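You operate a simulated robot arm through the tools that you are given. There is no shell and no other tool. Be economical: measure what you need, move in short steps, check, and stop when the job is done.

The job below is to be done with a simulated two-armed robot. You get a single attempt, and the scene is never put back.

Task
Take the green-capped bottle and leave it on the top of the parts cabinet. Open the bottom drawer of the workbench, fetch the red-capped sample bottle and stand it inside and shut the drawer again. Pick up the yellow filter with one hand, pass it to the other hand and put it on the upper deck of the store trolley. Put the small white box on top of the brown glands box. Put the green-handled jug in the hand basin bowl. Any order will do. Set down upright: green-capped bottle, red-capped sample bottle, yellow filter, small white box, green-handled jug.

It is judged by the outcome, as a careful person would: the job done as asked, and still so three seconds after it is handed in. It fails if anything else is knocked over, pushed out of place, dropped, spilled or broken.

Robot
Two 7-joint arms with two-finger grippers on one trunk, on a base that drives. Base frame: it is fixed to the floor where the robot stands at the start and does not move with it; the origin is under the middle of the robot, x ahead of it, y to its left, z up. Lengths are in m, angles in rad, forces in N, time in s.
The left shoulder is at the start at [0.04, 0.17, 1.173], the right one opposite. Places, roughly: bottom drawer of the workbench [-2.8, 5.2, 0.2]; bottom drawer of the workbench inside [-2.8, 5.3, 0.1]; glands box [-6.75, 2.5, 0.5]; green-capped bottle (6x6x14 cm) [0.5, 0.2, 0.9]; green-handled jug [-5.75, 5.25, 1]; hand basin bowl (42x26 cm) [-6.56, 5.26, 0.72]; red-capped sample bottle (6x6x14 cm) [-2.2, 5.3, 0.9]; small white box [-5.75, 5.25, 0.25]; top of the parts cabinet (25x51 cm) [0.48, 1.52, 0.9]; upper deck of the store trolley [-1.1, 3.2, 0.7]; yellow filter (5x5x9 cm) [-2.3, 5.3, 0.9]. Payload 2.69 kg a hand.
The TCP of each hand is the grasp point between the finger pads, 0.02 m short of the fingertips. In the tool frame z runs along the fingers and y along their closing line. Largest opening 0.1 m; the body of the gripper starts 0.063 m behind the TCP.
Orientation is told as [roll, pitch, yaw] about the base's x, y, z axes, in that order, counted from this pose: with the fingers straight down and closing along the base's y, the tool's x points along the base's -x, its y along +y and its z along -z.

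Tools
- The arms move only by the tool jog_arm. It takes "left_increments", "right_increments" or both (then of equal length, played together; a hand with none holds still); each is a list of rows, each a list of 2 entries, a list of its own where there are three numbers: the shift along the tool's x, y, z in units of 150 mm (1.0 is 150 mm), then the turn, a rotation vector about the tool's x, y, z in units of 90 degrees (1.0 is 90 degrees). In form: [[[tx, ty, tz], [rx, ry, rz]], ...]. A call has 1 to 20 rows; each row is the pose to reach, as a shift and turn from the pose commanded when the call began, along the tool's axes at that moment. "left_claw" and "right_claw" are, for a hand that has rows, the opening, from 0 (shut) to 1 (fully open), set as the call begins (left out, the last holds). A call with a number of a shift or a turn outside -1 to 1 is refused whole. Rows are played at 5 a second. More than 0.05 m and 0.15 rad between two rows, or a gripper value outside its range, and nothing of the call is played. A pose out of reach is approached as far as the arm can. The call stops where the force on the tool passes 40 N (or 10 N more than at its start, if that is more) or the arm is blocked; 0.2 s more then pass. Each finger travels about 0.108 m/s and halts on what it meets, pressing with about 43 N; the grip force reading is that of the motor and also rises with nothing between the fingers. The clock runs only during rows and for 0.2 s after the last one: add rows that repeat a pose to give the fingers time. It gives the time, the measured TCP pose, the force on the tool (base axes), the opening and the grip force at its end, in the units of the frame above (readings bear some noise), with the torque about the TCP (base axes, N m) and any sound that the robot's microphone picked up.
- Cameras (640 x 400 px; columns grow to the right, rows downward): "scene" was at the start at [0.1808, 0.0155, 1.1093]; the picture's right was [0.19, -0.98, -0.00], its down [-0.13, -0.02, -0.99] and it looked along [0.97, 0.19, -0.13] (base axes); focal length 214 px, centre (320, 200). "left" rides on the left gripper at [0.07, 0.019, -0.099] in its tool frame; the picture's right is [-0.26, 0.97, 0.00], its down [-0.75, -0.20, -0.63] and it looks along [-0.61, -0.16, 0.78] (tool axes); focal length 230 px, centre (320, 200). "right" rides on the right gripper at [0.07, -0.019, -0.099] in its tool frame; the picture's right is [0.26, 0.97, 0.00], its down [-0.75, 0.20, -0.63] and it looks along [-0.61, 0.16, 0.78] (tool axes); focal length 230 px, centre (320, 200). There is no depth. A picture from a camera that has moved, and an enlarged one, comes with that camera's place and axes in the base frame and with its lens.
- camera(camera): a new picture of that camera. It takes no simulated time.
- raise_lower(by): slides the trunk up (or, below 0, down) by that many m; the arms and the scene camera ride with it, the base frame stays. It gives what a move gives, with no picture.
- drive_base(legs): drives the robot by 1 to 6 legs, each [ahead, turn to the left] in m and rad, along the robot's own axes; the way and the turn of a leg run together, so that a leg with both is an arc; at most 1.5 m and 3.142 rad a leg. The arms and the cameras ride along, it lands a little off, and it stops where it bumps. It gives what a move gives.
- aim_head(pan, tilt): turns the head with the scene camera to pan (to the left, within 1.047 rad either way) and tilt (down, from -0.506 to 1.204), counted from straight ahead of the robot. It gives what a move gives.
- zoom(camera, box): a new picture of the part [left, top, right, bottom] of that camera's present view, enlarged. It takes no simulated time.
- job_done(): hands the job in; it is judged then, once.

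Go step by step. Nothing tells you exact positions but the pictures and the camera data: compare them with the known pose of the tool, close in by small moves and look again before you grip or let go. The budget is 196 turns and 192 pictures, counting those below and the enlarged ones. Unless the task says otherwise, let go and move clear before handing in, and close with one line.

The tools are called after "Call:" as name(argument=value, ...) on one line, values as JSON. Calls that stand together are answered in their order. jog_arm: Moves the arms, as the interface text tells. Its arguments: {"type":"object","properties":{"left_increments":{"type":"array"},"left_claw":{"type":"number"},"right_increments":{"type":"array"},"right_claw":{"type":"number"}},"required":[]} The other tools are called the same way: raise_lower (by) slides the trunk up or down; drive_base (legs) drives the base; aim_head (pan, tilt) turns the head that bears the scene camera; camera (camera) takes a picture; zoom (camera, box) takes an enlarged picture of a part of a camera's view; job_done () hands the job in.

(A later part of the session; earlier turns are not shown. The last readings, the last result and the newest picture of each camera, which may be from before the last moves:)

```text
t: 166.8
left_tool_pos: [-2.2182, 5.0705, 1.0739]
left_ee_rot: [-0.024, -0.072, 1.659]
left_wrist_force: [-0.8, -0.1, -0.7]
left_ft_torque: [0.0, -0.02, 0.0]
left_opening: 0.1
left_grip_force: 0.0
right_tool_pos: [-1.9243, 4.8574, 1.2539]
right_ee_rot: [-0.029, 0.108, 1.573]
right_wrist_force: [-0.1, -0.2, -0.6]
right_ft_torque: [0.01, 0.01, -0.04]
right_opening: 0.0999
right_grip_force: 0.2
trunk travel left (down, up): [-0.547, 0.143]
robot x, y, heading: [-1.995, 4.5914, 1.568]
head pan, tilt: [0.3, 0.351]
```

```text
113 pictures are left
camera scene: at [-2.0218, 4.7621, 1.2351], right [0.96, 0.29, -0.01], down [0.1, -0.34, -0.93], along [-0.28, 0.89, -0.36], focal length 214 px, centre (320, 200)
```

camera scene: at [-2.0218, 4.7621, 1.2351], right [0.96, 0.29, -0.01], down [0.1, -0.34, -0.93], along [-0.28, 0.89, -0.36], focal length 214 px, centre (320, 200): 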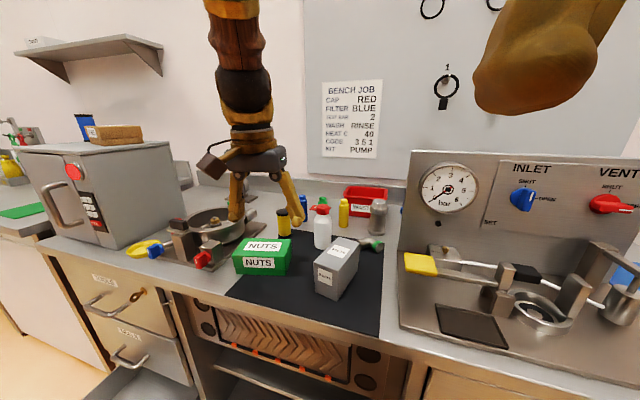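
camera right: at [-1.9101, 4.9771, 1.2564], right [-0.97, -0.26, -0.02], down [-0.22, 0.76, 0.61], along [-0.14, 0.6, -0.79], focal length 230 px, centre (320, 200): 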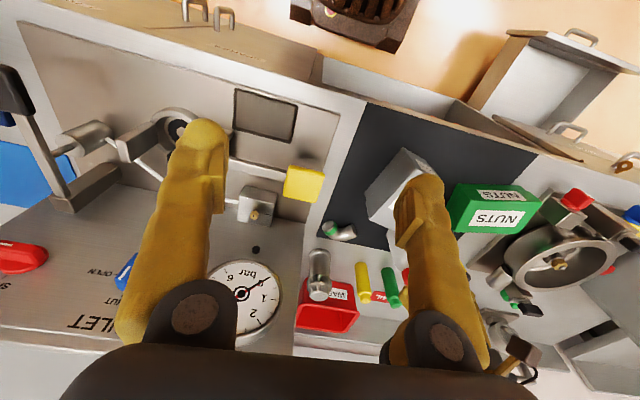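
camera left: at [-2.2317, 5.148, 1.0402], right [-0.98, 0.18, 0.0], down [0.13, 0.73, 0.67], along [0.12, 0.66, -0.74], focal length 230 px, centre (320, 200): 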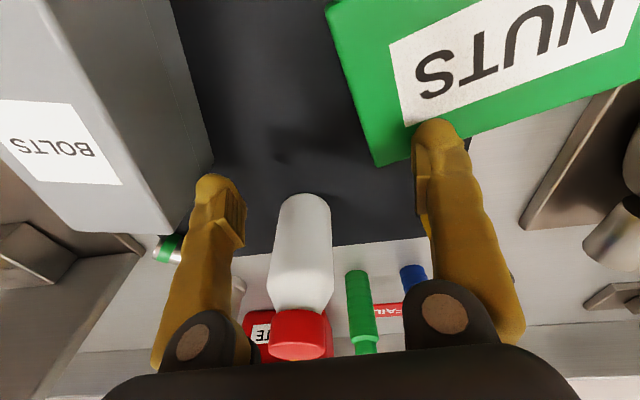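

Everything still stands. I'll move the right hand forward away from my head, and pitch the left fingers forward here.

Call:
jog_arm(left_increments=[[[0, 0, 0], [0, -0.07, 0.01]], [[0, 0, 0], [0, -0.14, 0.02]], [[0, -0.02, 0], [0, -0.21, 0.03]], [[0, -0.04, 0], [0, -0.28, 0.04]], [[0, -0.06, 0], [0, -0.35, 0.05]], [[0, -0.06, 0], [0, -0.4, 0.05]], [[0, -0.06, 0], [0, -0.4, 0.05]]], right_increments=[[[-0.15, 0, 0.05], [0, -0.02, 0]], [[-0.3, 0, 0.1], [0, -0.04, 0]], [[-0.45, 0, 0.15], [0, -0.06, 0]], [[-0.6, 0, 0.2], [0, -0.07, 0]], [[-0.8, 0, 0.25], [0, -0.07, 0]], [[-1, 0, 0.3], [0, -0.07, 0]], [[-1, 0, 0.3], [0, -0.07, 0]]])

Call:
camera(camera="left")

Call:
camera(camera="scene")

```text
t: 168.4
left_tool_pos: [-2.2238, 5.0754, 1.0839]
left_ee_rot: [-0.068, -0.714, 1.691]
left_wrist_force: [-0.9, -0.6, -0.7]
left_ft_torque: [0.02, -0.03, -0.01]
left_opening: 0.0999
left_grip_force: 0.0
left hand out of reach, approached as far as the arm can: row 4
right_tool_pos: [-1.9237, 5.008, 1.2177]
right_ee_rot: [-0.029, -0.064, 1.575]
right_wrist_force: [-0.4, -0.3, 0.1]
right_ft_torque: [0.01, 0.0, 0.01]
right_opening: 0.1001
right_grip_force: 0.1
trunk travel left (down, up): [-0.547, 0.143]
robot x, y, heading: [-1.9978, 4.5843, 1.563]
head pan, tilt: [0.3, 0.351]
```

```text
112 pictures are left
camera left: at [-2.2342, 4.9563, 1.1117], right [-0.99, 0.12, 0.12], down [0.14, 0.16, 0.98], along [0.1, 0.98, -0.18], focal length 230 px, centre (320, 200)
```

left: 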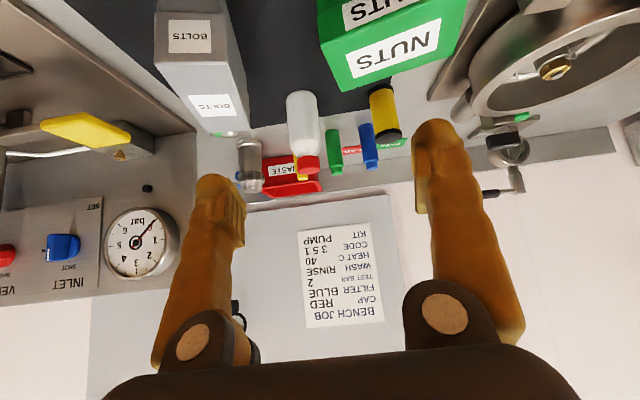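

```text
111 pictures are left
camera scene: at [-2.0224, 4.7617, 1.2351], right [0.96, 0.29, 0.0], down [0.1, -0.34, -0.93], along [-0.28, 0.89, -0.36], focal length 214 px, centre (320, 200)
```

scene: 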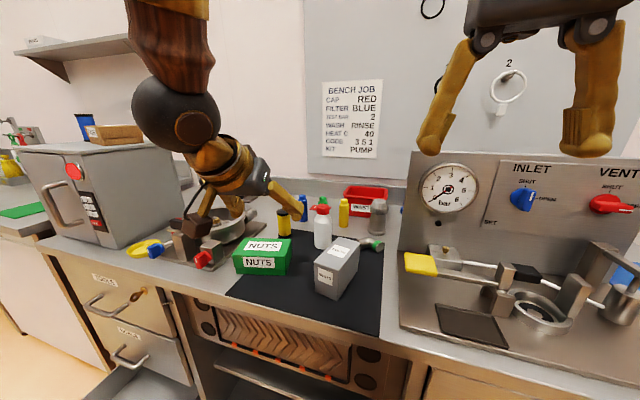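

Now pitched about 41° forward, with the arm bent comfortably. I'll square the yaw, shift right and forward a bit, then drive in at this height (hand well above everything).

Call:
jog_arm(left_increments=[[[-0.1, -0.1, 0.09], [0.003, 0, 0.02]], [[-0.2, -0.2, 0.18], [0.005, 0, 0.04]], [[-0.307, -0.317, 0.266], [0.007, 0, 0.058]], [[-0.307, -0.317, 0.266], [0.007, 0, 0.058]]])

Call:
drive_base(legs=[[0.14, 0]])

Call:
camera(camera="left")

Call:
camera(camera="scene")

```text
t: 169.4
left_tool_pos: [-2.1775, 5.137, 1.0802]
left_ee_rot: [0.022, -0.707, 1.545]
left_wrist_force: [0.0, 0.0, 0.8]
left_ft_torque: [-0.03, 0.0, 0.01]
left_opening: 0.0997
left_grip_force: 0.0
right_tool_pos: [-1.9251, 5.0084, 1.218]
right_ee_rot: [-0.028, -0.063, 1.576]
right_wrist_force: [-0.1, 0.0, -0.3]
right_ft_torque: [0.02, -0.03, 0.01]
right_opening: 0.1
right_grip_force: 0.1
trunk travel left (down, up): [-0.547, 0.143]
robot x, y, heading: [-1.9952, 4.5866, 1.564]
head pan, tilt: [0.3, 0.351]
```

```text
t: 170.7
left_tool_pos: [-2.177, 5.2772, 1.0757]
left_ee_rot: [0.024, -0.697, 1.543]
left_wrist_force: [0.3, 0.6, 0.2]
left_ft_torque: [0.0, -0.01, -0.01]
left_opening: 0.0999
left_grip_force: 0.2
right_tool_pos: [-1.924, 5.1511, 1.2172]
right_ee_rot: [-0.028, -0.061, 1.574]
right_wrist_force: [0.3, 0.2, -0.1]
right_ft_torque: [-0.01, 0.01, 0.0]
right_opening: 0.1001
right_grip_force: 0.0
trunk travel left (down, up): [-0.547, 0.143]
robot x, y, heading: [-1.9962, 4.7283, 1.57]
head pan, tilt: [0.3, 0.351]
```

```text
110 pictures are left
camera left: at [-2.1969, 5.1598, 1.1069], right [-0.96, 0.21, 0.18], down [0.22, 0.17, 0.96], along [0.17, 0.96, -0.21], focal length 230 px, centre (320, 200)
```

left: 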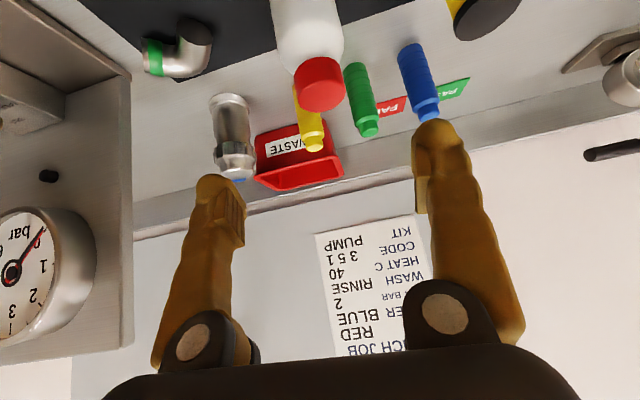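

```text
109 pictures are left
camera scene: at [-2.0214, 4.9042, 1.2349], right [0.96, 0.29, -0.01], down [0.1, -0.34, -0.93], along [-0.28, 0.89, -0.36], focal length 214 px, centre (320, 200)
```

scene: 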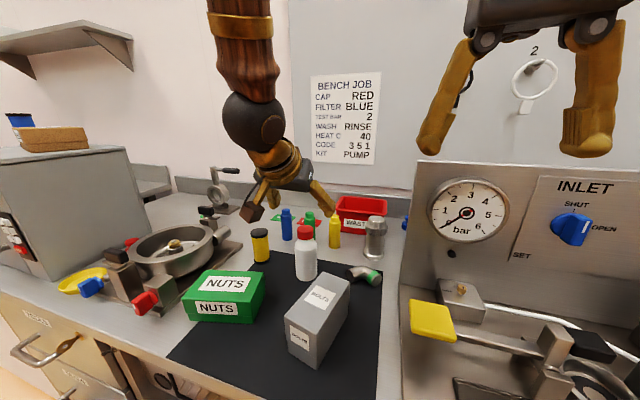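

I'll make the small forward correction by arm, then lower with the trunk around the bottle.

Call:
jog_arm(left_increments=[[[-0.07, 0.03, 0.06], [0.01, 0, 0]], [[-0.143, 0.065, 0.12], [0.015, 0, 0]], [[-0.143, 0.065, 0.12], [0.015, 0, 0]]])

Call:
raise_lower(by=-0.08)

Call:
camera(camera="left")

Call:
camera(camera="scene")

```text
t: 171.5
left_tool_pos: [-2.1874, 5.2864, 1.086]
left_ee_rot: [0.005, -0.717, 1.54]
left_wrist_force: [1.0, -0.3, -0.3]
left_ft_torque: [0.0, 0.01, 0.01]
left_opening: 0.1001
left_grip_force: 0.0
right_tool_pos: [-1.9227, 5.1287, 1.2237]
right_ee_rot: [-0.027, -0.08, 1.573]
right_wrist_force: [0.2, -0.1, 0.7]
right_ft_torque: [0.06, 0.02, 0.04]
right_opening: 0.1001
right_grip_force: 0.0
trunk travel left (down, up): [-0.547, 0.143]
robot x, y, heading: [-1.994, 4.7253, 1.567]
head pan, tilt: [0.3, 0.351]
```

```text
t: 172.7
left_tool_pos: [-2.1876, 5.2882, 1.0043]
left_ee_rot: [0.0, -0.713, 1.544]
left_wrist_force: [0.2, -0.9, -0.1]
left_ft_torque: [0.0, -0.02, -0.02]
left_opening: 0.1001
left_grip_force: 0.1
right_tool_pos: [-1.9237, 5.1313, 1.1439]
right_ee_rot: [-0.028, -0.078, 1.573]
right_wrist_force: [-0.1, -0.2, 0.2]
right_ft_torque: [-0.01, 0.01, -0.01]
right_opening: 0.1002
right_grip_force: 0.1
trunk travel left (down, up): [-0.467, 0.223]
robot x, y, heading: [-1.9934, 4.7254, 1.569]
head pan, tilt: [0.3, 0.351]
```

```text
108 pictures are left
camera left: at [-2.209, 5.1705, 1.034], right [-0.96, 0.22, 0.17], down [0.21, 0.15, 0.97], along [0.19, 0.96, -0.19], focal length 230 px, centre (320, 200)
```

left: 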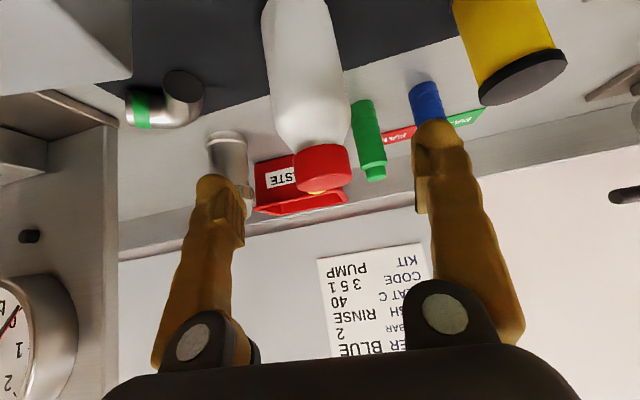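

```text
107 pictures are left
camera scene: at [-2.0214, 4.9028, 1.155], right [0.96, 0.29, -0.01], down [0.1, -0.34, -0.93], along [-0.28, 0.89, -0.36], focal length 214 px, centre (320, 200)
```

scene: 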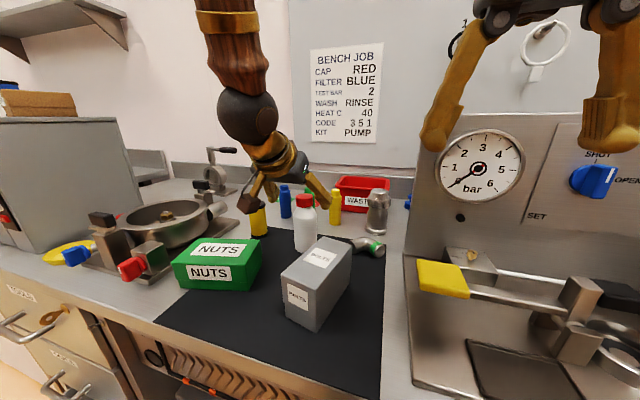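

Lined up laterally. Lowering the remaining 6 cm, then nudging forward.

Call:
raise_lower(by=-0.063)

Call:
drive_base(legs=[[0.015, 0]])

Call:
camera(camera="left")

Call:
zoom(camera="scene", box=[200, 130, 400, 300])

```text
t: 173.7
left_tool_pos: [-2.1868, 5.2877, 0.941]
left_ee_rot: [0.002, -0.714, 1.542]
left_wrist_force: [0.3, 0.1, -1.1]
left_ft_torque: [0.01, -0.04, 0.03]
left_opening: 0.1002
left_grip_force: 0.1
right_tool_pos: [-1.9235, 5.1309, 1.0804]
right_ee_rot: [-0.027, -0.078, 1.574]
right_wrist_force: [0.9, -1.2, 0.4]
right_ft_torque: [-0.01, -0.01, -0.01]
right_opening: 0.1003
right_grip_force: 0.0
trunk travel left (down, up): [-0.404, 0.286]
robot x, y, heading: [-1.9972, 4.7238, 1.565]
head pan, tilt: [0.3, 0.351]
```

```text
t: 174.5
left_tool_pos: [-2.1869, 5.3042, 0.9409]
left_ee_rot: [0.002, -0.712, 1.544]
left_wrist_force: [0.2, 0.5, -0.7]
left_ft_torque: [-0.01, 0.04, 0.01]
left_opening: 0.0999
left_grip_force: 0.0
right_tool_pos: [-1.9219, 5.1473, 1.0794]
right_ee_rot: [-0.03, -0.076, 1.574]
right_wrist_force: [-0.2, 1.0, 0.2]
right_ft_torque: [-0.07, 0.01, 0.0]
right_opening: 0.1001
right_grip_force: 0.0
trunk travel left (down, up): [-0.404, 0.286]
robot x, y, heading: [-1.9968, 4.741, 1.568]
head pan, tilt: [0.3, 0.351]
```

```text
106 pictures are left
camera left: at [-2.2088, 5.1869, 0.9702], right [-0.96, 0.22, 0.17], down [0.21, 0.15, 0.97], along [0.19, 0.96, -0.19], focal length 230 px, centre (320, 200)
```

left: 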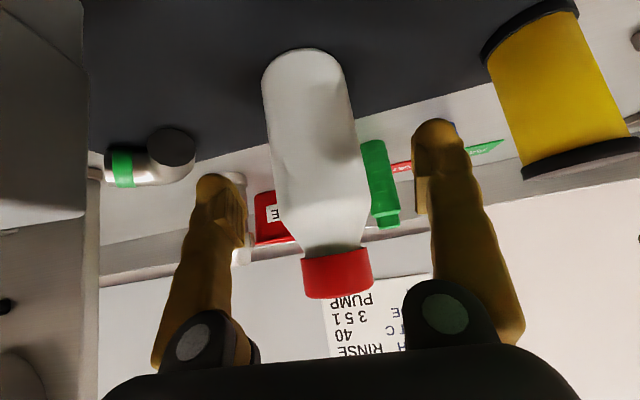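

```text
2.35 times, centred on (300, 215) of scene
camera zoom: at [-2.0213, 4.9183, 1.0917], right [0.96, 0.29, -0.01], down [0.1, -0.35, -0.93], along [-0.28, 0.89, -0.36], focal length 505 px, centre (367, 165)
```

zoom: 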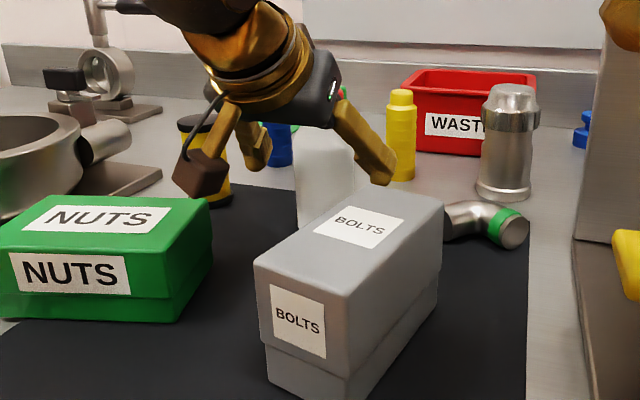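

The bottle is between the pads. Closing.

Call:
jog_arm(left_increments=[[[0, 0, 0], [0, 0, 0]], [[0, 0, 0], [0, 0, 0]], [[0, 0, 0], [0, 0, 0]], [[0, 0, 0], [0, 0, 0]]], left_claw=0)

Call:
raise_lower(by=0.12)

Call:
camera(camera="left")

Call:
camera(camera="scene")

```text
t: 175.5
left_tool_pos: [-2.1882, 5.2871, 0.9511]
left_ee_rot: [0.004, -0.729, 1.542]
left_wrist_force: [0.2, -0.7, 0.0]
left_ft_torque: [0.0, 0.0, -0.01]
left_opening: 0.0
left_grip_force: 29.5
right_tool_pos: [-1.922, 5.1292, 1.086]
right_ee_rot: [-0.03, -0.096, 1.576]
right_wrist_force: [-0.3, -0.6, -0.1]
right_ft_torque: [0.0, 0.01, 0.0]
right_opening: 0.1
right_grip_force: 0.1
trunk travel left (down, up): [-0.404, 0.286]
robot x, y, heading: [-1.9987, 4.7397, 1.571]
head pan, tilt: [0.3, 0.351]
```

```text
t: 177.0
left_tool_pos: [-2.188, 5.2874, 1.07]
left_ee_rot: [0.003, -0.731, 1.543]
left_wrist_force: [0.2, 0.2, 0.3]
left_ft_torque: [-0.02, 0.02, -0.04]
left_opening: 0.0001
left_grip_force: 28.9
right_tool_pos: [-1.9229, 5.129, 1.2069]
right_ee_rot: [-0.03, -0.097, 1.575]
right_wrist_force: [0.5, 0.8, 0.7]
right_ft_torque: [0.02, 0.01, -0.01]
right_opening: 0.1
right_grip_force: 0.1
trunk travel left (down, up): [-0.524, 0.166]
robot x, y, heading: [-1.9968, 4.7403, 1.571]
head pan, tilt: [0.3, 0.351]
```

```text
104 pictures are left
camera left: at [-2.2094, 5.1707, 1.0978], right [-0.96, 0.22, 0.17], down [0.21, 0.13, 0.97], along [0.19, 0.97, -0.17], focal length 230 px, centre (320, 200)
```

left: 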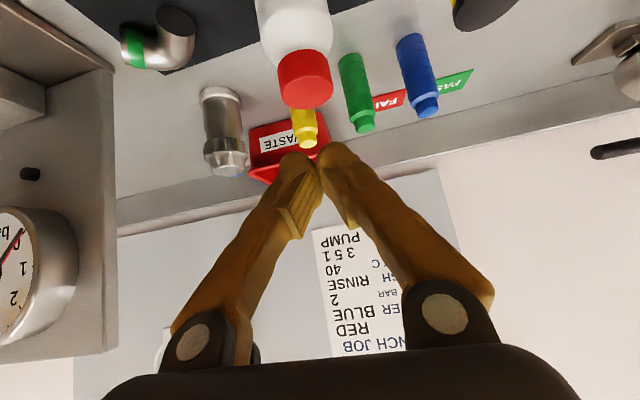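

```text
103 pictures are left
camera scene: at [-2.0213, 4.919, 1.2118], right [0.96, 0.29, -0.01], down [0.1, -0.34, -0.93], along [-0.28, 0.89, -0.36], focal length 214 px, centre (320, 200)
```

scene: 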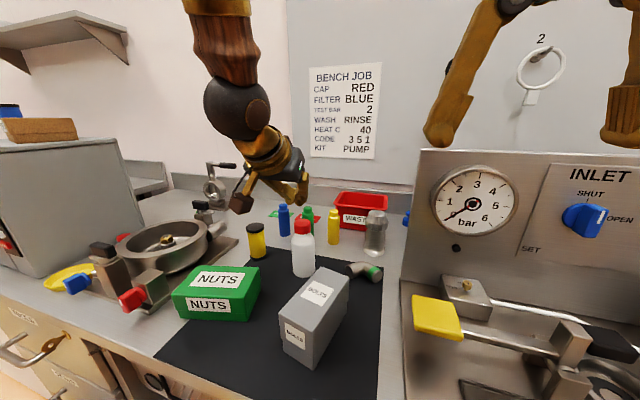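

The grip missed: the bottle actually stands ~3 cm further back (center ≈5.325, top ≈0.985) and was left undisturbed. I'll reopen, extend forward, and check the true pose before lowering.

Call:
jog_arm(left_increments=[[[-0.09, 0, 0.07], [0, 0, 0]], [[-0.18, 0, 0.16], [0, 0, 0]], [[-0.18, 0, 0.16], [0, 0, 0]], [[-0.18, 0, 0.16], [0, 0, 0]]], left_claw=1)

Call:
camera(camera="left")

```text
t: 178.0
left_tool_pos: [-2.1874, 5.3259, 1.0694]
left_ee_rot: [0.004, -0.73, 1.541]
left_wrist_force: [0.2, 0.9, -0.7]
left_ft_torque: [0.0, 0.01, -0.01]
left_opening: 0.0999
left_grip_force: 0.1
right_tool_pos: [-1.9232, 5.13, 1.206]
right_ee_rot: [-0.031, -0.096, 1.574]
right_wrist_force: [0.1, -0.2, 0.3]
right_ft_torque: [0.0, 0.0, -0.02]
right_opening: 0.1
right_grip_force: 0.0
trunk travel left (down, up): [-0.524, 0.166]
robot x, y, heading: [-1.9934, 4.7388, 1.571]
head pan, tilt: [0.3, 0.351]
```

```text
102 pictures are left
camera left: at [-2.2084, 5.2073, 1.0981], right [-0.96, 0.22, 0.17], down [0.21, 0.13, 0.97], along [0.19, 0.97, -0.17], focal length 230 px, centre (320, 200)
```

left: 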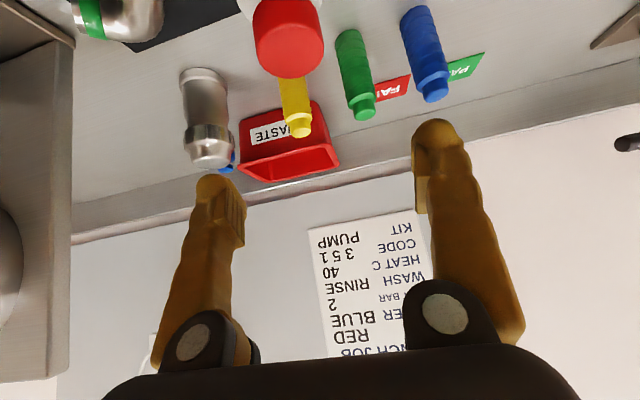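

Now the TCP is right over the bottle's depth. I'll ease back 8 mm and lower with the trunk.

Call:
jog_arm(left_increments=[[[0.04, 0, -0.035], [0, 0, 0]], [[0.04, 0, -0.035], [0, 0, 0]]])

Call:
raise_lower(by=-0.137)

Call:
camera(camera="left")

```text
t: 178.6
left_tool_pos: [-2.1862, 5.3176, 1.0699]
left_ee_rot: [0.004, -0.728, 1.541]
left_wrist_force: [-0.8, 0.0, 0.6]
left_ft_torque: [0.02, 0.01, 0.03]
left_opening: 0.0999
left_grip_force: 0.1
right_tool_pos: [-1.9228, 5.1305, 1.207]
right_ee_rot: [-0.029, -0.093, 1.575]
right_wrist_force: [0.1, 0.5, -0.4]
right_ft_torque: [-0.02, -0.05, 0.02]
right_opening: 0.1
right_grip_force: 0.1
trunk travel left (down, up): [-0.524, 0.166]
robot x, y, heading: [-1.9952, 4.7425, 1.566]
head pan, tilt: [0.3, 0.351]
```

```text
t: 180.2
left_tool_pos: [-2.186, 5.3169, 0.9328]
left_ee_rot: [0.003, -0.73, 1.543]
left_wrist_force: [-0.5, 0.1, 0.9]
left_ft_torque: [0.01, 0.0, 0.02]
left_opening: 0.0999
left_grip_force: 0.1
right_tool_pos: [-1.9237, 5.1295, 1.0701]
right_ee_rot: [-0.029, -0.096, 1.575]
right_wrist_force: [-0.9, -0.3, -0.3]
right_ft_torque: [0.04, 0.01, -0.02]
right_opening: 0.0999
right_grip_force: 0.0
trunk travel left (down, up): [-0.387, 0.303]
robot x, y, heading: [-1.9911, 4.741, 1.57]
head pan, tilt: [0.3, 0.351]
```

```text
101 pictures are left
camera left: at [-2.2082, 5.1986, 0.9611], right [-0.96, 0.22, 0.17], down [0.21, 0.13, 0.97], along [0.19, 0.97, -0.17], focal length 230 px, centre (320, 200)
```

left: 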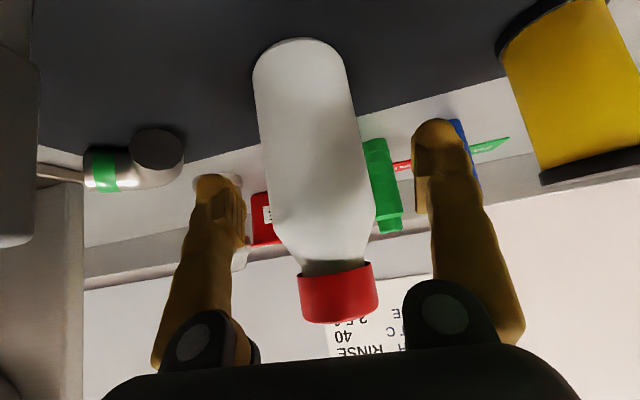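

Now it sits deeper between the fingers. Closing again.

Call:
jog_arm(left_increments=[[[0, 0, 0], [0, 0, 0]], [[0, 0, 0], [0, 0, 0]], [[0, 0, 0], [0, 0, 0]], [[0, 0, 0], [0, 0, 0]]], left_claw=0)

Call:
camera(camera="left")

```text
t: 181.2
left_tool_pos: [-2.1865, 5.3172, 0.9337]
left_ee_rot: [0.005, -0.73, 1.54]
left_wrist_force: [2.6, 1.0, 1.9]
left_ft_torque: [0.1, -0.04, -0.05]
left_opening: 0.0504
left_grip_force: 42.7
right_tool_pos: [-1.922, 5.1297, 1.0697]
right_ee_rot: [-0.03, -0.094, 1.575]
right_wrist_force: [0.2, 0.8, 0.0]
right_ft_torque: [-0.01, 0.01, 0.0]
right_opening: 0.1001
right_grip_force: 0.1
trunk travel left (down, up): [-0.387, 0.303]
robot x, y, heading: [-1.9908, 4.7415, 1.571]
head pan, tilt: [0.3, 0.351]
```

```text
100 pictures are left
camera left: at [-2.2079, 5.1989, 0.9612], right [-0.96, 0.22, 0.17], down [0.21, 0.13, 0.97], along [0.19, 0.97, -0.17], focal length 230 px, centre (320, 200)
```

left: 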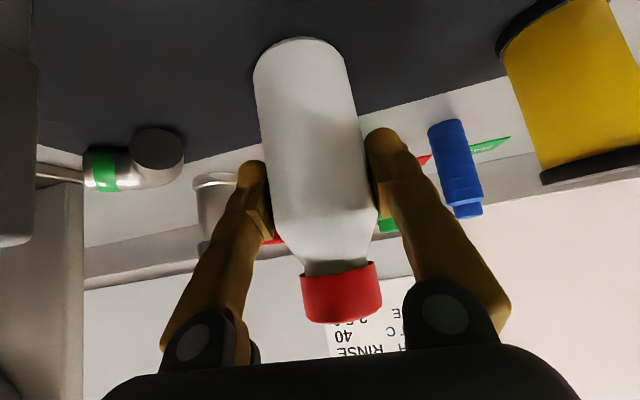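

Gripped at 50 mm, similar to the first bottle. I'll lift with the trunk and check it's secure.

Call:
raise_lower(by=0.03)

Call:
raise_lower(by=0.1)

Call:
camera(camera="left")

Call:
camera(camera="scene")

```text
t: 181.9
left_tool_pos: [-2.1874, 5.3171, 0.9627]
left_ee_rot: [0.004, -0.731, 1.542]
left_wrist_force: [-0.1, 0.7, -2.2]
left_ft_torque: [0.01, 0.03, -0.05]
left_opening: 0.0504
left_grip_force: 42.9
right_tool_pos: [-1.9238, 5.1297, 1.0993]
right_ee_rot: [-0.029, -0.095, 1.575]
right_wrist_force: [0.8, 0.3, -0.6]
right_ft_torque: [0.0, 0.03, 0.01]
right_opening: 0.1001
right_grip_force: 0.1
trunk travel left (down, up): [-0.417, 0.273]
robot x, y, heading: [-1.9946, 4.7454, 1.567]
head pan, tilt: [0.3, 0.351]
```

```text
t: 183.3
left_tool_pos: [-2.1874, 5.3158, 1.0632]
left_ee_rot: [0.003, -0.729, 1.543]
left_wrist_force: [-0.2, -0.2, -1.4]
left_ft_torque: [0.03, 0.0, 0.01]
left_opening: 0.0505
left_grip_force: 43.4
right_tool_pos: [-1.9241, 5.1301, 1.1995]
right_ee_rot: [-0.03, -0.093, 1.575]
right_wrist_force: [-0.8, -0.6, -0.9]
right_ft_torque: [-0.01, 0.0, -0.04]
right_opening: 0.1002
right_grip_force: 0.0
trunk travel left (down, up): [-0.517, 0.173]
robot x, y, heading: [-1.9946, 4.7419, 1.571]
head pan, tilt: [0.3, 0.351]
```

```text
99 pictures are left
camera left: at [-2.2083, 5.199, 1.0908], right [-0.96, 0.22, 0.17], down [0.21, 0.13, 0.97], along [0.19, 0.97, -0.17], focal length 230 px, centre (320, 200)
```

left: 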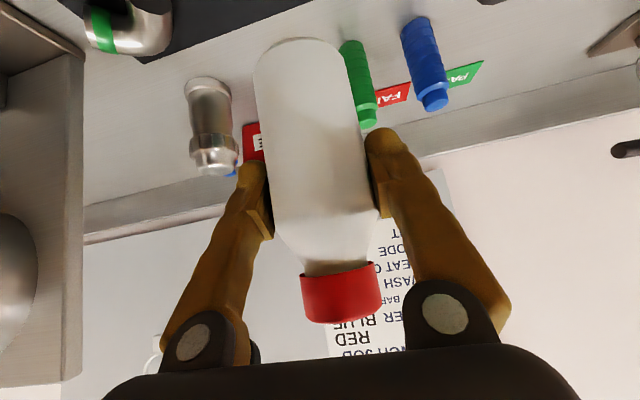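

```text
98 pictures are left
camera scene: at [-2.0214, 4.9191, 1.2048], right [0.96, 0.29, -0.01], down [0.1, -0.34, -0.93], along [-0.28, 0.89, -0.36], focal length 214 px, centre (320, 200)
```

scene: 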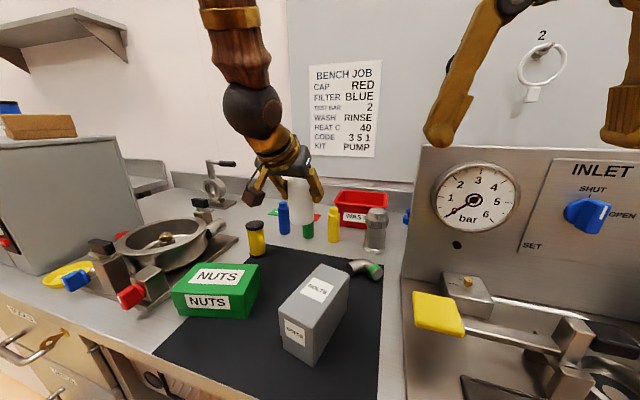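

The bottle is held upright with the hand pitched 41°. The drawer front limits a pitched hand, so I'll approach the drawer obliquely from its right side. First back off and drive around.

Call:
drive_base(legs=[[-0.25, 0], [0, 1.46], [0.426, 0], [0, -1.03]])

Call:
aim_head(pan=0.25, tilt=0.75)

Call:
camera(camera="scene")

Call:
camera(camera="left")

```text
t: 193.7
left_tool_pos: [-2.8365, 4.9803, 1.0626]
left_ee_rot: [0.003, -0.732, 1.978]
left_wrist_force: [-1.0, -1.0, -1.5]
left_ft_torque: [-0.02, 0.02, 0.02]
left_opening: 0.0504
left_grip_force: 42.7
right_tool_pos: [-2.5191, 4.9231, 1.2]
right_ee_rot: [-0.029, -0.094, 2.009]
right_wrist_force: [-0.1, 0.0, 0.3]
right_ft_torque: [-0.03, 0.01, 0.0]
right_opening: 0.0998
right_grip_force: 0.1
trunk travel left (down, up): [-0.517, 0.173]
robot x, y, heading: [-2.4296, 4.5395, 2.009]
head pan, tilt: [0.3, 0.351]
```

```text
t: 194.5
left_tool_pos: [-2.8313, 4.9669, 1.0717]
left_ee_rot: [0.005, -0.745, 1.981]
left_wrist_force: [-0.5, 0.2, -2.6]
left_ft_torque: [0.03, -0.04, 0.05]
left_opening: 0.05
left_grip_force: 42.8
right_tool_pos: [-2.5112, 4.9067, 1.2044]
right_ee_rot: [-0.032, -0.109, 2.012]
right_wrist_force: [-0.4, -0.2, 0.4]
right_ft_torque: [-0.04, 0.0, 0.03]
right_opening: 0.0999
right_grip_force: 0.0
trunk travel left (down, up): [-0.517, 0.173]
robot x, y, heading: [-2.4295, 4.5367, 2.004]
head pan, tilt: [0.25, 0.75]
```

```text
97 pictures are left
camera scene: at [-2.5186, 4.6811, 1.1694], right [0.78, 0.63, 0.0], down [0.44, -0.54, -0.72], along [-0.46, 0.56, -0.69], focal length 214 px, centre (320, 200)
```

scene: 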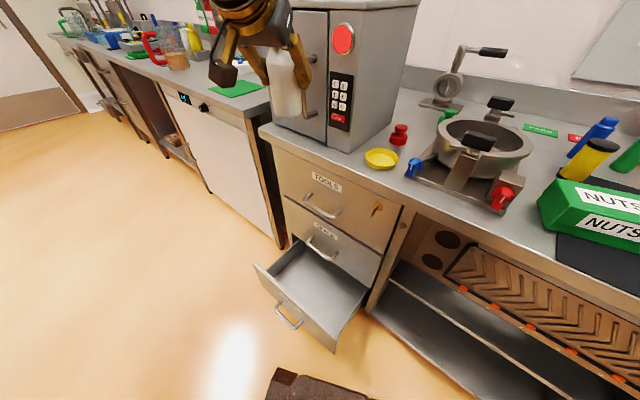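

```text
96 pictures are left
camera left: at [-2.8011, 4.8501, 1.0978], right [-0.96, -0.21, 0.18], down [0.14, 0.2, 0.97], along [-0.24, 0.96, -0.16], focal length 230 px, centre (320, 200)
```

left: 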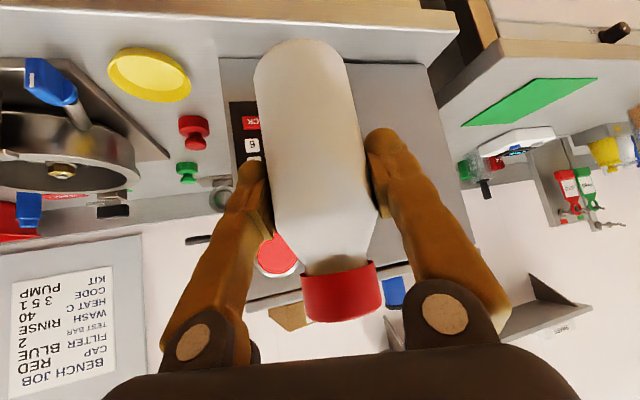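

I'll zoom on the open drawer to fix its position.

Call:
zoom(camera="scene", box=[220, 200, 400, 380])

```text
2.22 times, centred on (310, 290) of scene
camera zoom: at [-2.5186, 4.6811, 1.1694], right [0.78, 0.63, 0.0], down [0.44, -0.54, -0.72], along [-0.46, 0.56, -0.69], focal length 477 px, centre (342, 0)
```

zoom: 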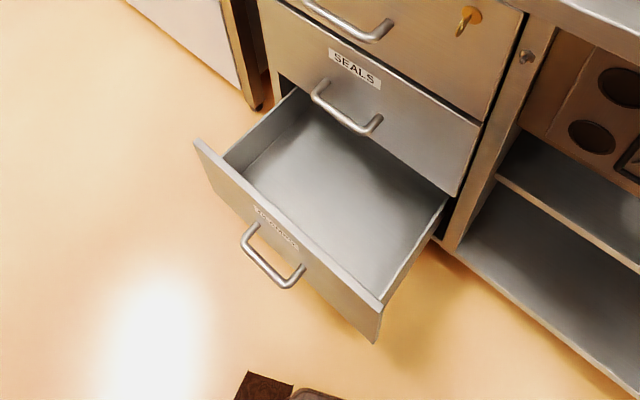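

The drawer has crept back to only ~20 cm open, too little for the pitched hand. I'll tuck the bottle hand in, then use the right hand's closed fingers inside the front panel to pull it wider. First retract and reposition.

Call:
jog_arm(left_increments=[[[0.15, 0, -0.14], [0, 0, 0]], [[0.32, 0, -0.3], [0, 0, 0]], [[0.5, 0, -0.46], [0, 0, 0]], [[0.5, 0, -0.46], [0, 0, 0]]], right_increments=[[[0, 0, 0], [0, 0.03, 0]], [[0, 0, 0], [0, 0.06, 0]], [[0, 0, 0], [0, 0.06, 0]], [[0, 0, 0], [0, 0.06, 0]]], right_claw=0)

Call:
drive_base(legs=[[0, 1.42], [0.354, 0], [0, -1.85]])

Call:
camera(camera="scene")

```text
t: 195.5
left_tool_pos: [-2.7904, 4.8737, 1.0713]
left_ee_rot: [0.007, -0.745, 1.978]
left_wrist_force: [-1.1, 0.4, -2.2]
left_ft_torque: [-0.03, -0.03, -0.03]
left_opening: 0.0501
left_grip_force: 43.3
right_tool_pos: [-2.511, 4.9075, 1.2041]
right_ee_rot: [-0.03, -0.016, 2.009]
right_wrist_force: [0.3, 0.5, -0.2]
right_ft_torque: [0.0, -0.04, -0.01]
right_opening: 0.0
right_grip_force: 29.5
trunk travel left (down, up): [-0.517, 0.173]
robot x, y, heading: [-2.4266, 4.5362, 2.003]
head pan, tilt: [0.25, 0.75]
```

```text
t: 205.9
left_tool_pos: [-2.9582, 4.8946, 1.0727]
left_ee_rot: [0.005, -0.745, 1.549]
left_wrist_force: [0.5, -0.7, -2.3]
left_ft_torque: [-0.01, -0.02, 0.0]
left_opening: 0.0501
left_grip_force: 43.3
right_tool_pos: [-2.6882, 4.8098, 1.2043]
right_ee_rot: [-0.031, -0.017, 1.58]
right_wrist_force: [0.7, -0.6, 0.0]
right_ft_torque: [0.01, 0.01, -0.01]
right_opening: 0.0
right_grip_force: 30.0
trunk travel left (down, up): [-0.517, 0.173]
robot x, y, heading: [-2.7796, 4.4389, 1.571]
head pan, tilt: [0.25, 0.75]
```

```text
94 pictures are left
camera scene: at [-2.7997, 4.6071, 1.1694], right [0.97, 0.25, 0.0], down [0.17, -0.67, -0.72], along [-0.18, 0.7, -0.69], focal length 214 px, centre (320, 200)
```

scene: 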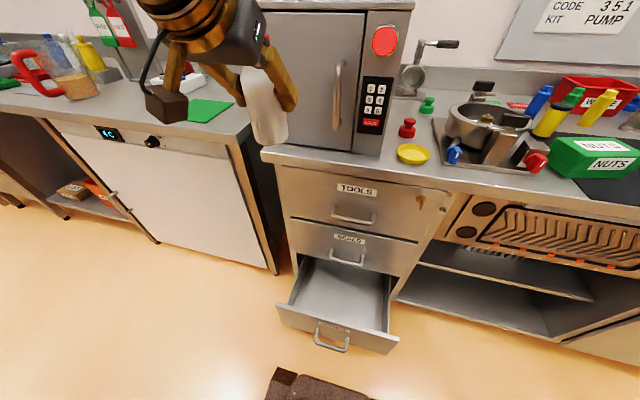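

The panel's inner face is near y≈4.87. I'll lower the trunk, then extend the right hand down behind the panel.

Call:
raise_lower(by=-0.15)

Call:
raise_lower(by=-0.15)

Call:
raise_lower(by=-0.15)

Call:
jog_arm(right_increments=[[[-0.2, 0, 0.1], [0, 0, 0]], [[-0.4, 0, 0.3], [0, 0, 0]], [[-0.6, 0, 0.5], [0, 0, 0]], [[-0.63, 0, 0.75], [0, 0, 0]], [[-0.63, 0, 1], [0, 0, 0]], [[-0.63, 0, 1], [0, 0, 0]]])

Call:
camera(camera="scene")

```text
t: 207.7
left_tool_pos: [-2.9571, 4.8782, 0.9287]
left_ee_rot: [0.006, -0.761, 1.548]
left_wrist_force: [-0.1, 0.2, -2.5]
left_ft_torque: [0.01, -0.02, 0.0]
left_opening: 0.0501
left_grip_force: 42.9
right_tool_pos: [-2.6882, 4.7915, 1.0604]
right_ee_rot: [-0.033, -0.033, 1.579]
right_wrist_force: [0.3, 0.3, 0.9]
right_ft_torque: [0.03, -0.01, 0.01]
right_opening: 0.0001
right_grip_force: 29.4
trunk travel left (down, up): [-0.367, 0.323]
robot x, y, heading: [-2.7777, 4.4408, 1.579]
head pan, tilt: [0.25, 0.75]
```

```text
t: 209.4
left_tool_pos: [-2.9577, 4.8772, 0.7796]
left_ee_rot: [0.009, -0.761, 1.547]
left_wrist_force: [0.2, -0.2, -2.5]
left_ft_torque: [-0.04, 0.01, 0.01]
left_opening: 0.0503
left_grip_force: 43.5
right_tool_pos: [-2.6877, 4.7903, 0.9107]
right_ee_rot: [-0.032, -0.035, 1.579]
right_wrist_force: [-0.5, 0.0, 0.1]
right_ft_torque: [0.02, 0.01, -0.02]
right_opening: 0.0001
right_grip_force: 29.7
trunk travel left (down, up): [-0.217, 0.473]
robot x, y, heading: [-2.7819, 4.4369, 1.579]
head pan, tilt: [0.25, 0.75]
```

```text
t: 211.2
left_tool_pos: [-2.9569, 4.8773, 0.6293]
left_ee_rot: [0.007, -0.762, 1.547]
left_wrist_force: [-0.1, 0.0, -1.7]
left_ft_torque: [0.0, 0.0, 0.0]
left_opening: 0.0502
left_grip_force: 43.3
right_tool_pos: [-2.6882, 4.7906, 0.762]
right_ee_rot: [-0.031, -0.033, 1.58]
right_wrist_force: [0.3, 0.0, -0.5]
right_ft_torque: [-0.02, 0.0, -0.05]
right_opening: 0.0001
right_grip_force: 29.9
trunk travel left (down, up): [-0.067, 0.623]
robot x, y, heading: [-2.78, 4.4409, 1.581]
head pan, tilt: [0.25, 0.75]
```

```text
t: 212.6
left_tool_pos: [-2.9575, 4.877, 0.6299]
left_ee_rot: [0.007, -0.761, 1.548]
left_wrist_force: [0.5, -0.6, -1.8]
left_ft_torque: [-0.01, -0.02, 0.01]
left_opening: 0.0501
left_grip_force: 42.9
right_tool_pos: [-2.6856, 4.8894, 0.614]
right_ee_rot: [-0.031, -0.033, 1.58]
right_wrist_force: [-0.7, -0.5, 0.2]
right_ft_torque: [-0.01, -0.02, 0.0]
right_opening: 0.0
right_grip_force: 29.2
trunk travel left (down, up): [-0.067, 0.623]
robot x, y, heading: [-2.7791, 4.4383, 1.577]
head pan, tilt: [0.25, 0.75]
```

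```text
93 pictures are left
camera scene: at [-2.7997, 4.5995, 0.7195], right [0.97, 0.25, 0.0], down [0.17, -0.67, -0.72], along [-0.18, 0.7, -0.69], focal length 214 px, centre (320, 200)
```

scene: 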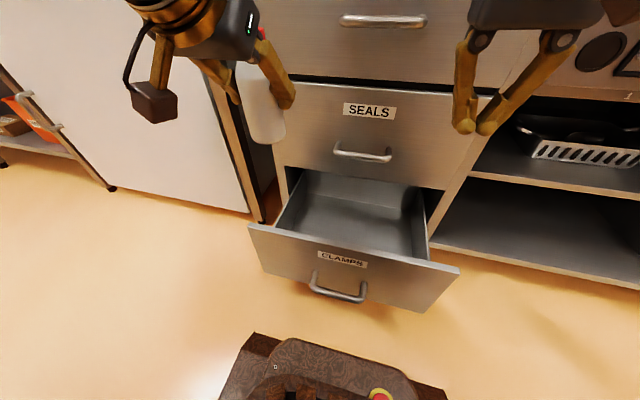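

The closed right fingers are just inside the panel line. I'll go 2 cm further in and then straight down behind the panel.

Call:
jog_arm(right_increments=[[[-0.17, 0, 0], [0, 0.01, 0]], [[-0.17, 0, 0.25], [0, 0.02, 0]], [[-0.17, 0, 0.5], [0, 0.02, 0]], [[-0.17, 0, 0.75], [0, 0.02, 0]], [[-0.17, 0, 1], [0, 0.02, 0]], [[-0.17, 0, 1], [0, 0.02, 0]]])

Call:
camera(camera="scene")

Call:
camera(camera="right")

```text
t: 214.0
left_tool_pos: [-2.9573, 4.8777, 0.6293]
left_ee_rot: [0.006, -0.761, 1.549]
left_wrist_force: [0.2, -0.5, -1.6]
left_ft_torque: [-0.04, 0.0, -0.02]
left_opening: 0.0503
left_grip_force: 42.8
right_tool_pos: [-2.6808, 4.9215, 0.4654]
right_ee_rot: [-0.031, -0.001, 1.577]
right_wrist_force: [-0.3, 1.0, -0.5]
right_ft_torque: [0.01, 0.0, 0.01]
right_opening: 0.0
right_grip_force: 29.6
trunk travel left (down, up): [-0.067, 0.623]
robot x, y, heading: [-2.7782, 4.4388, 1.578]
head pan, tilt: [0.25, 0.75]
```

```text
92 pictures are left
camera scene: at [-2.7996, 4.5995, 0.7195], right [0.97, 0.25, 0.0], down [0.17, -0.67, -0.72], along [-0.18, 0.7, -0.69], focal length 214 px, centre (320, 200)
```

scene: 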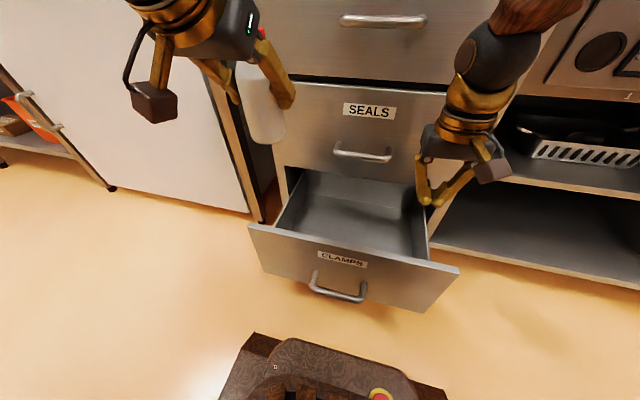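

```text
91 pictures are left
camera right: at [-2.6655, 4.8519, 0.5631], right [-0.96, -0.27, -0.03], down [-0.23, 0.75, 0.62], along [-0.14, 0.61, -0.78], focal length 230 px, centre (320, 200)
```

right: 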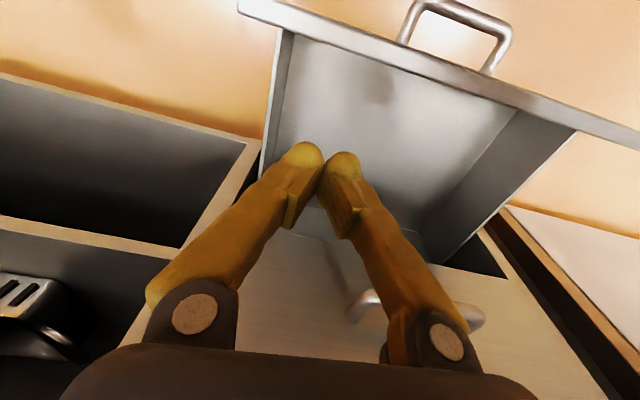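

Nicely over the inside. I'll shift 3 cm left and lower the fingers behind the panel.

Call:
jog_arm(right_increments=[[[0, 0.2, 0.1], [0.01, 0, 0]], [[0, 0.2, 0.35], [0.02, 0, 0]], [[0, 0.2, 0.6], [0.02, 0, 0]], [[0, 0.2, 0.8], [0.02, 0, 0]], [[0, 0.2, 1], [0.02, 0, 0]], [[0, 0.2, 1], [0.02, 0, 0]]])

Call:
camera(camera="right")

```text
t: 215.4
left_tool_pos: [-2.9573, 4.8758, 0.629]
left_ee_rot: [0.007, -0.759, 1.548]
left_wrist_force: [0.3, -0.7, -2.7]
left_ft_torque: [0.02, -0.03, 0.02]
left_opening: 0.0503
left_grip_force: 43.3
right_tool_pos: [-2.7063, 4.9216, 0.312]
right_ee_rot: [-0.065, 0.0, 1.58]
right_wrist_force: [-0.2, 0.6, -0.9]
right_ft_torque: [0.0, 0.01, -0.03]
right_opening: 0.0
right_grip_force: 28.8
trunk travel left (down, up): [-0.067, 0.623]
robot x, y, heading: [-2.7796, 4.4386, 1.578]
head pan, tilt: [0.25, 0.75]
```

```text
90 pictures are left
camera right: at [-2.6938, 4.8513, 0.4122], right [-0.96, -0.27, -0.06], down [-0.25, 0.75, 0.62], along [-0.12, 0.61, -0.79], focal length 230 px, centre (320, 200)
```

right: 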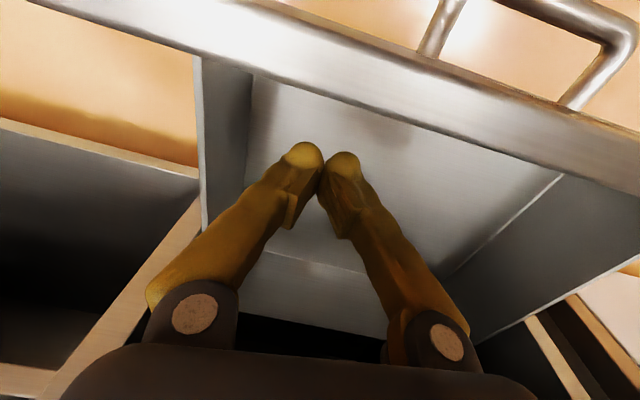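

Fingers are inside behind the panel. Driving back to pull the drawer wider.

Call:
drive_base(legs=[[-0.15, 0]])

Call:
camera(camera="scene")

Call:
camera(camera="right")

```text
t: 216.8
left_tool_pos: [-2.9574, 4.7205, 0.6436]
left_ee_rot: [0.01, -0.794, 1.544]
left_wrist_force: [0.6, -0.1, -2.1]
left_ft_torque: [-0.03, 0.04, 0.02]
left_opening: 0.0503
left_grip_force: 43.3
right_tool_pos: [-2.6908, 4.7941, 0.3336]
right_ee_rot: [-0.069, -0.076, 1.563]
right_wrist_force: [6.8, 14.1, -0.3]
right_ft_torque: [0.66, -0.14, 0.27]
right_opening: 0.0
right_grip_force: 29.6
trunk travel left (down, up): [-0.067, 0.623]
robot x, y, heading: [-2.7778, 4.3029, 1.58]
head pan, tilt: [0.25, 0.75]
stopped in leg 1: the force on the tool passed its limit at 71 N (the readings are from after the stop); the commanded pose is now the measured one
```

```text
89 pictures are left
camera scene: at [-2.7987, 4.463, 0.7195], right [0.97, 0.25, 0.0], down [0.17, -0.67, -0.72], along [-0.19, 0.7, -0.69], focal length 214 px, centre (320, 200)
```

scene: 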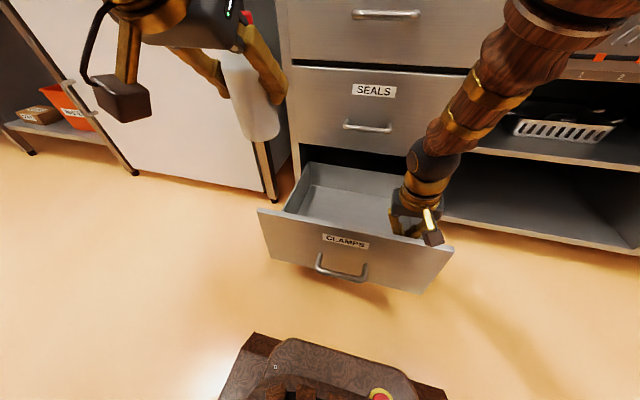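

```text
88 pictures are left
camera right: at [-2.681, 4.7189, 0.4275], right [-0.97, -0.24, -0.09], down [-0.24, 0.7, 0.67], along [-0.1, 0.67, -0.74], focal length 230 px, centre (320, 200)
```

right: 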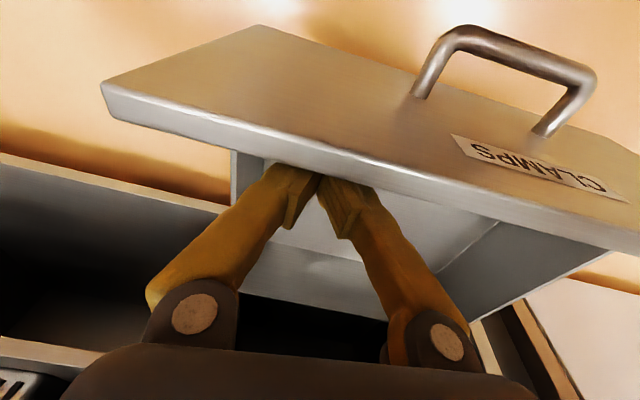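

The drawer is now ~31 cm out, near its stop. I'll free the right hand: forward a little, then straight up.

Call:
jog_arm(right_increments=[[[-0.2, 0, 0], [0.02, 0.02, 0]], [[-0.25, 0, -0.15], [0.04, 0.04, 0]], [[-0.25, 0, -0.4], [0.04, 0.05, 0]], [[-0.25, 0, -0.7], [0.04, 0.05, 0]], [[-0.25, 0, -1], [0.04, 0.05, 0]]])

Call:
jog_arm(right_increments=[[[0, -0.1, -0.3], [0, 0, 0]], [[0, -0.2, -0.6], [0, 0, 0]], [[0, -0.3, -0.9], [0, 0, 0]], [[0.2, -0.4, -1], [0, 0, 0]], [[0.4, -0.5, -1], [0, 0, 0]]])

Call:
camera(camera="scene")

```text
t: 218.0
left_tool_pos: [-2.9572, 4.7204, 0.6439]
left_ee_rot: [0.01, -0.794, 1.547]
left_wrist_force: [1.0, 0.5, -2.0]
left_ft_torque: [-0.01, 0.01, -0.01]
left_opening: 0.0502
left_grip_force: 43.3
right_tool_pos: [-2.6957, 4.8166, 0.4795]
right_ee_rot: [-0.125, 0.022, 1.538]
right_wrist_force: [0.6, -0.4, -0.3]
right_ft_torque: [0.03, -0.03, 0.03]
right_opening: 0.0
right_grip_force: 29.4
trunk travel left (down, up): [-0.067, 0.623]
robot x, y, heading: [-2.7771, 4.3036, 1.578]
head pan, tilt: [0.25, 0.75]
```

```text
t: 219.2
left_tool_pos: [-2.9572, 4.7202, 0.6448]
left_ee_rot: [0.011, -0.795, 1.546]
left_wrist_force: [0.0, 0.0, -2.1]
left_ft_torque: [0.01, 0.0, -0.03]
left_opening: 0.0502
left_grip_force: 43.4
right_tool_pos: [-2.6551, 4.7579, 0.6446]
right_ee_rot: [-0.128, 0.007, 1.57]
right_wrist_force: [-0.3, -0.3, -0.1]
right_ft_torque: [0.02, -0.04, 0.01]
right_opening: 0.0002
right_grip_force: 30.1
trunk travel left (down, up): [-0.067, 0.623]
robot x, y, heading: [-2.7756, 4.3036, 1.58]
head pan, tilt: [0.25, 0.75]
```

```text
87 pictures are left
camera scene: at [-2.799, 4.4628, 0.7195], right [0.97, 0.25, 0.0], down [0.17, -0.67, -0.72], along [-0.19, 0.7, -0.69], focal length 214 px, centre (320, 200)
```

scene: 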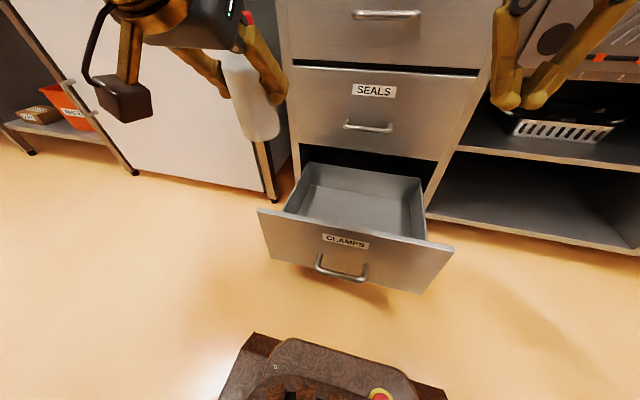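

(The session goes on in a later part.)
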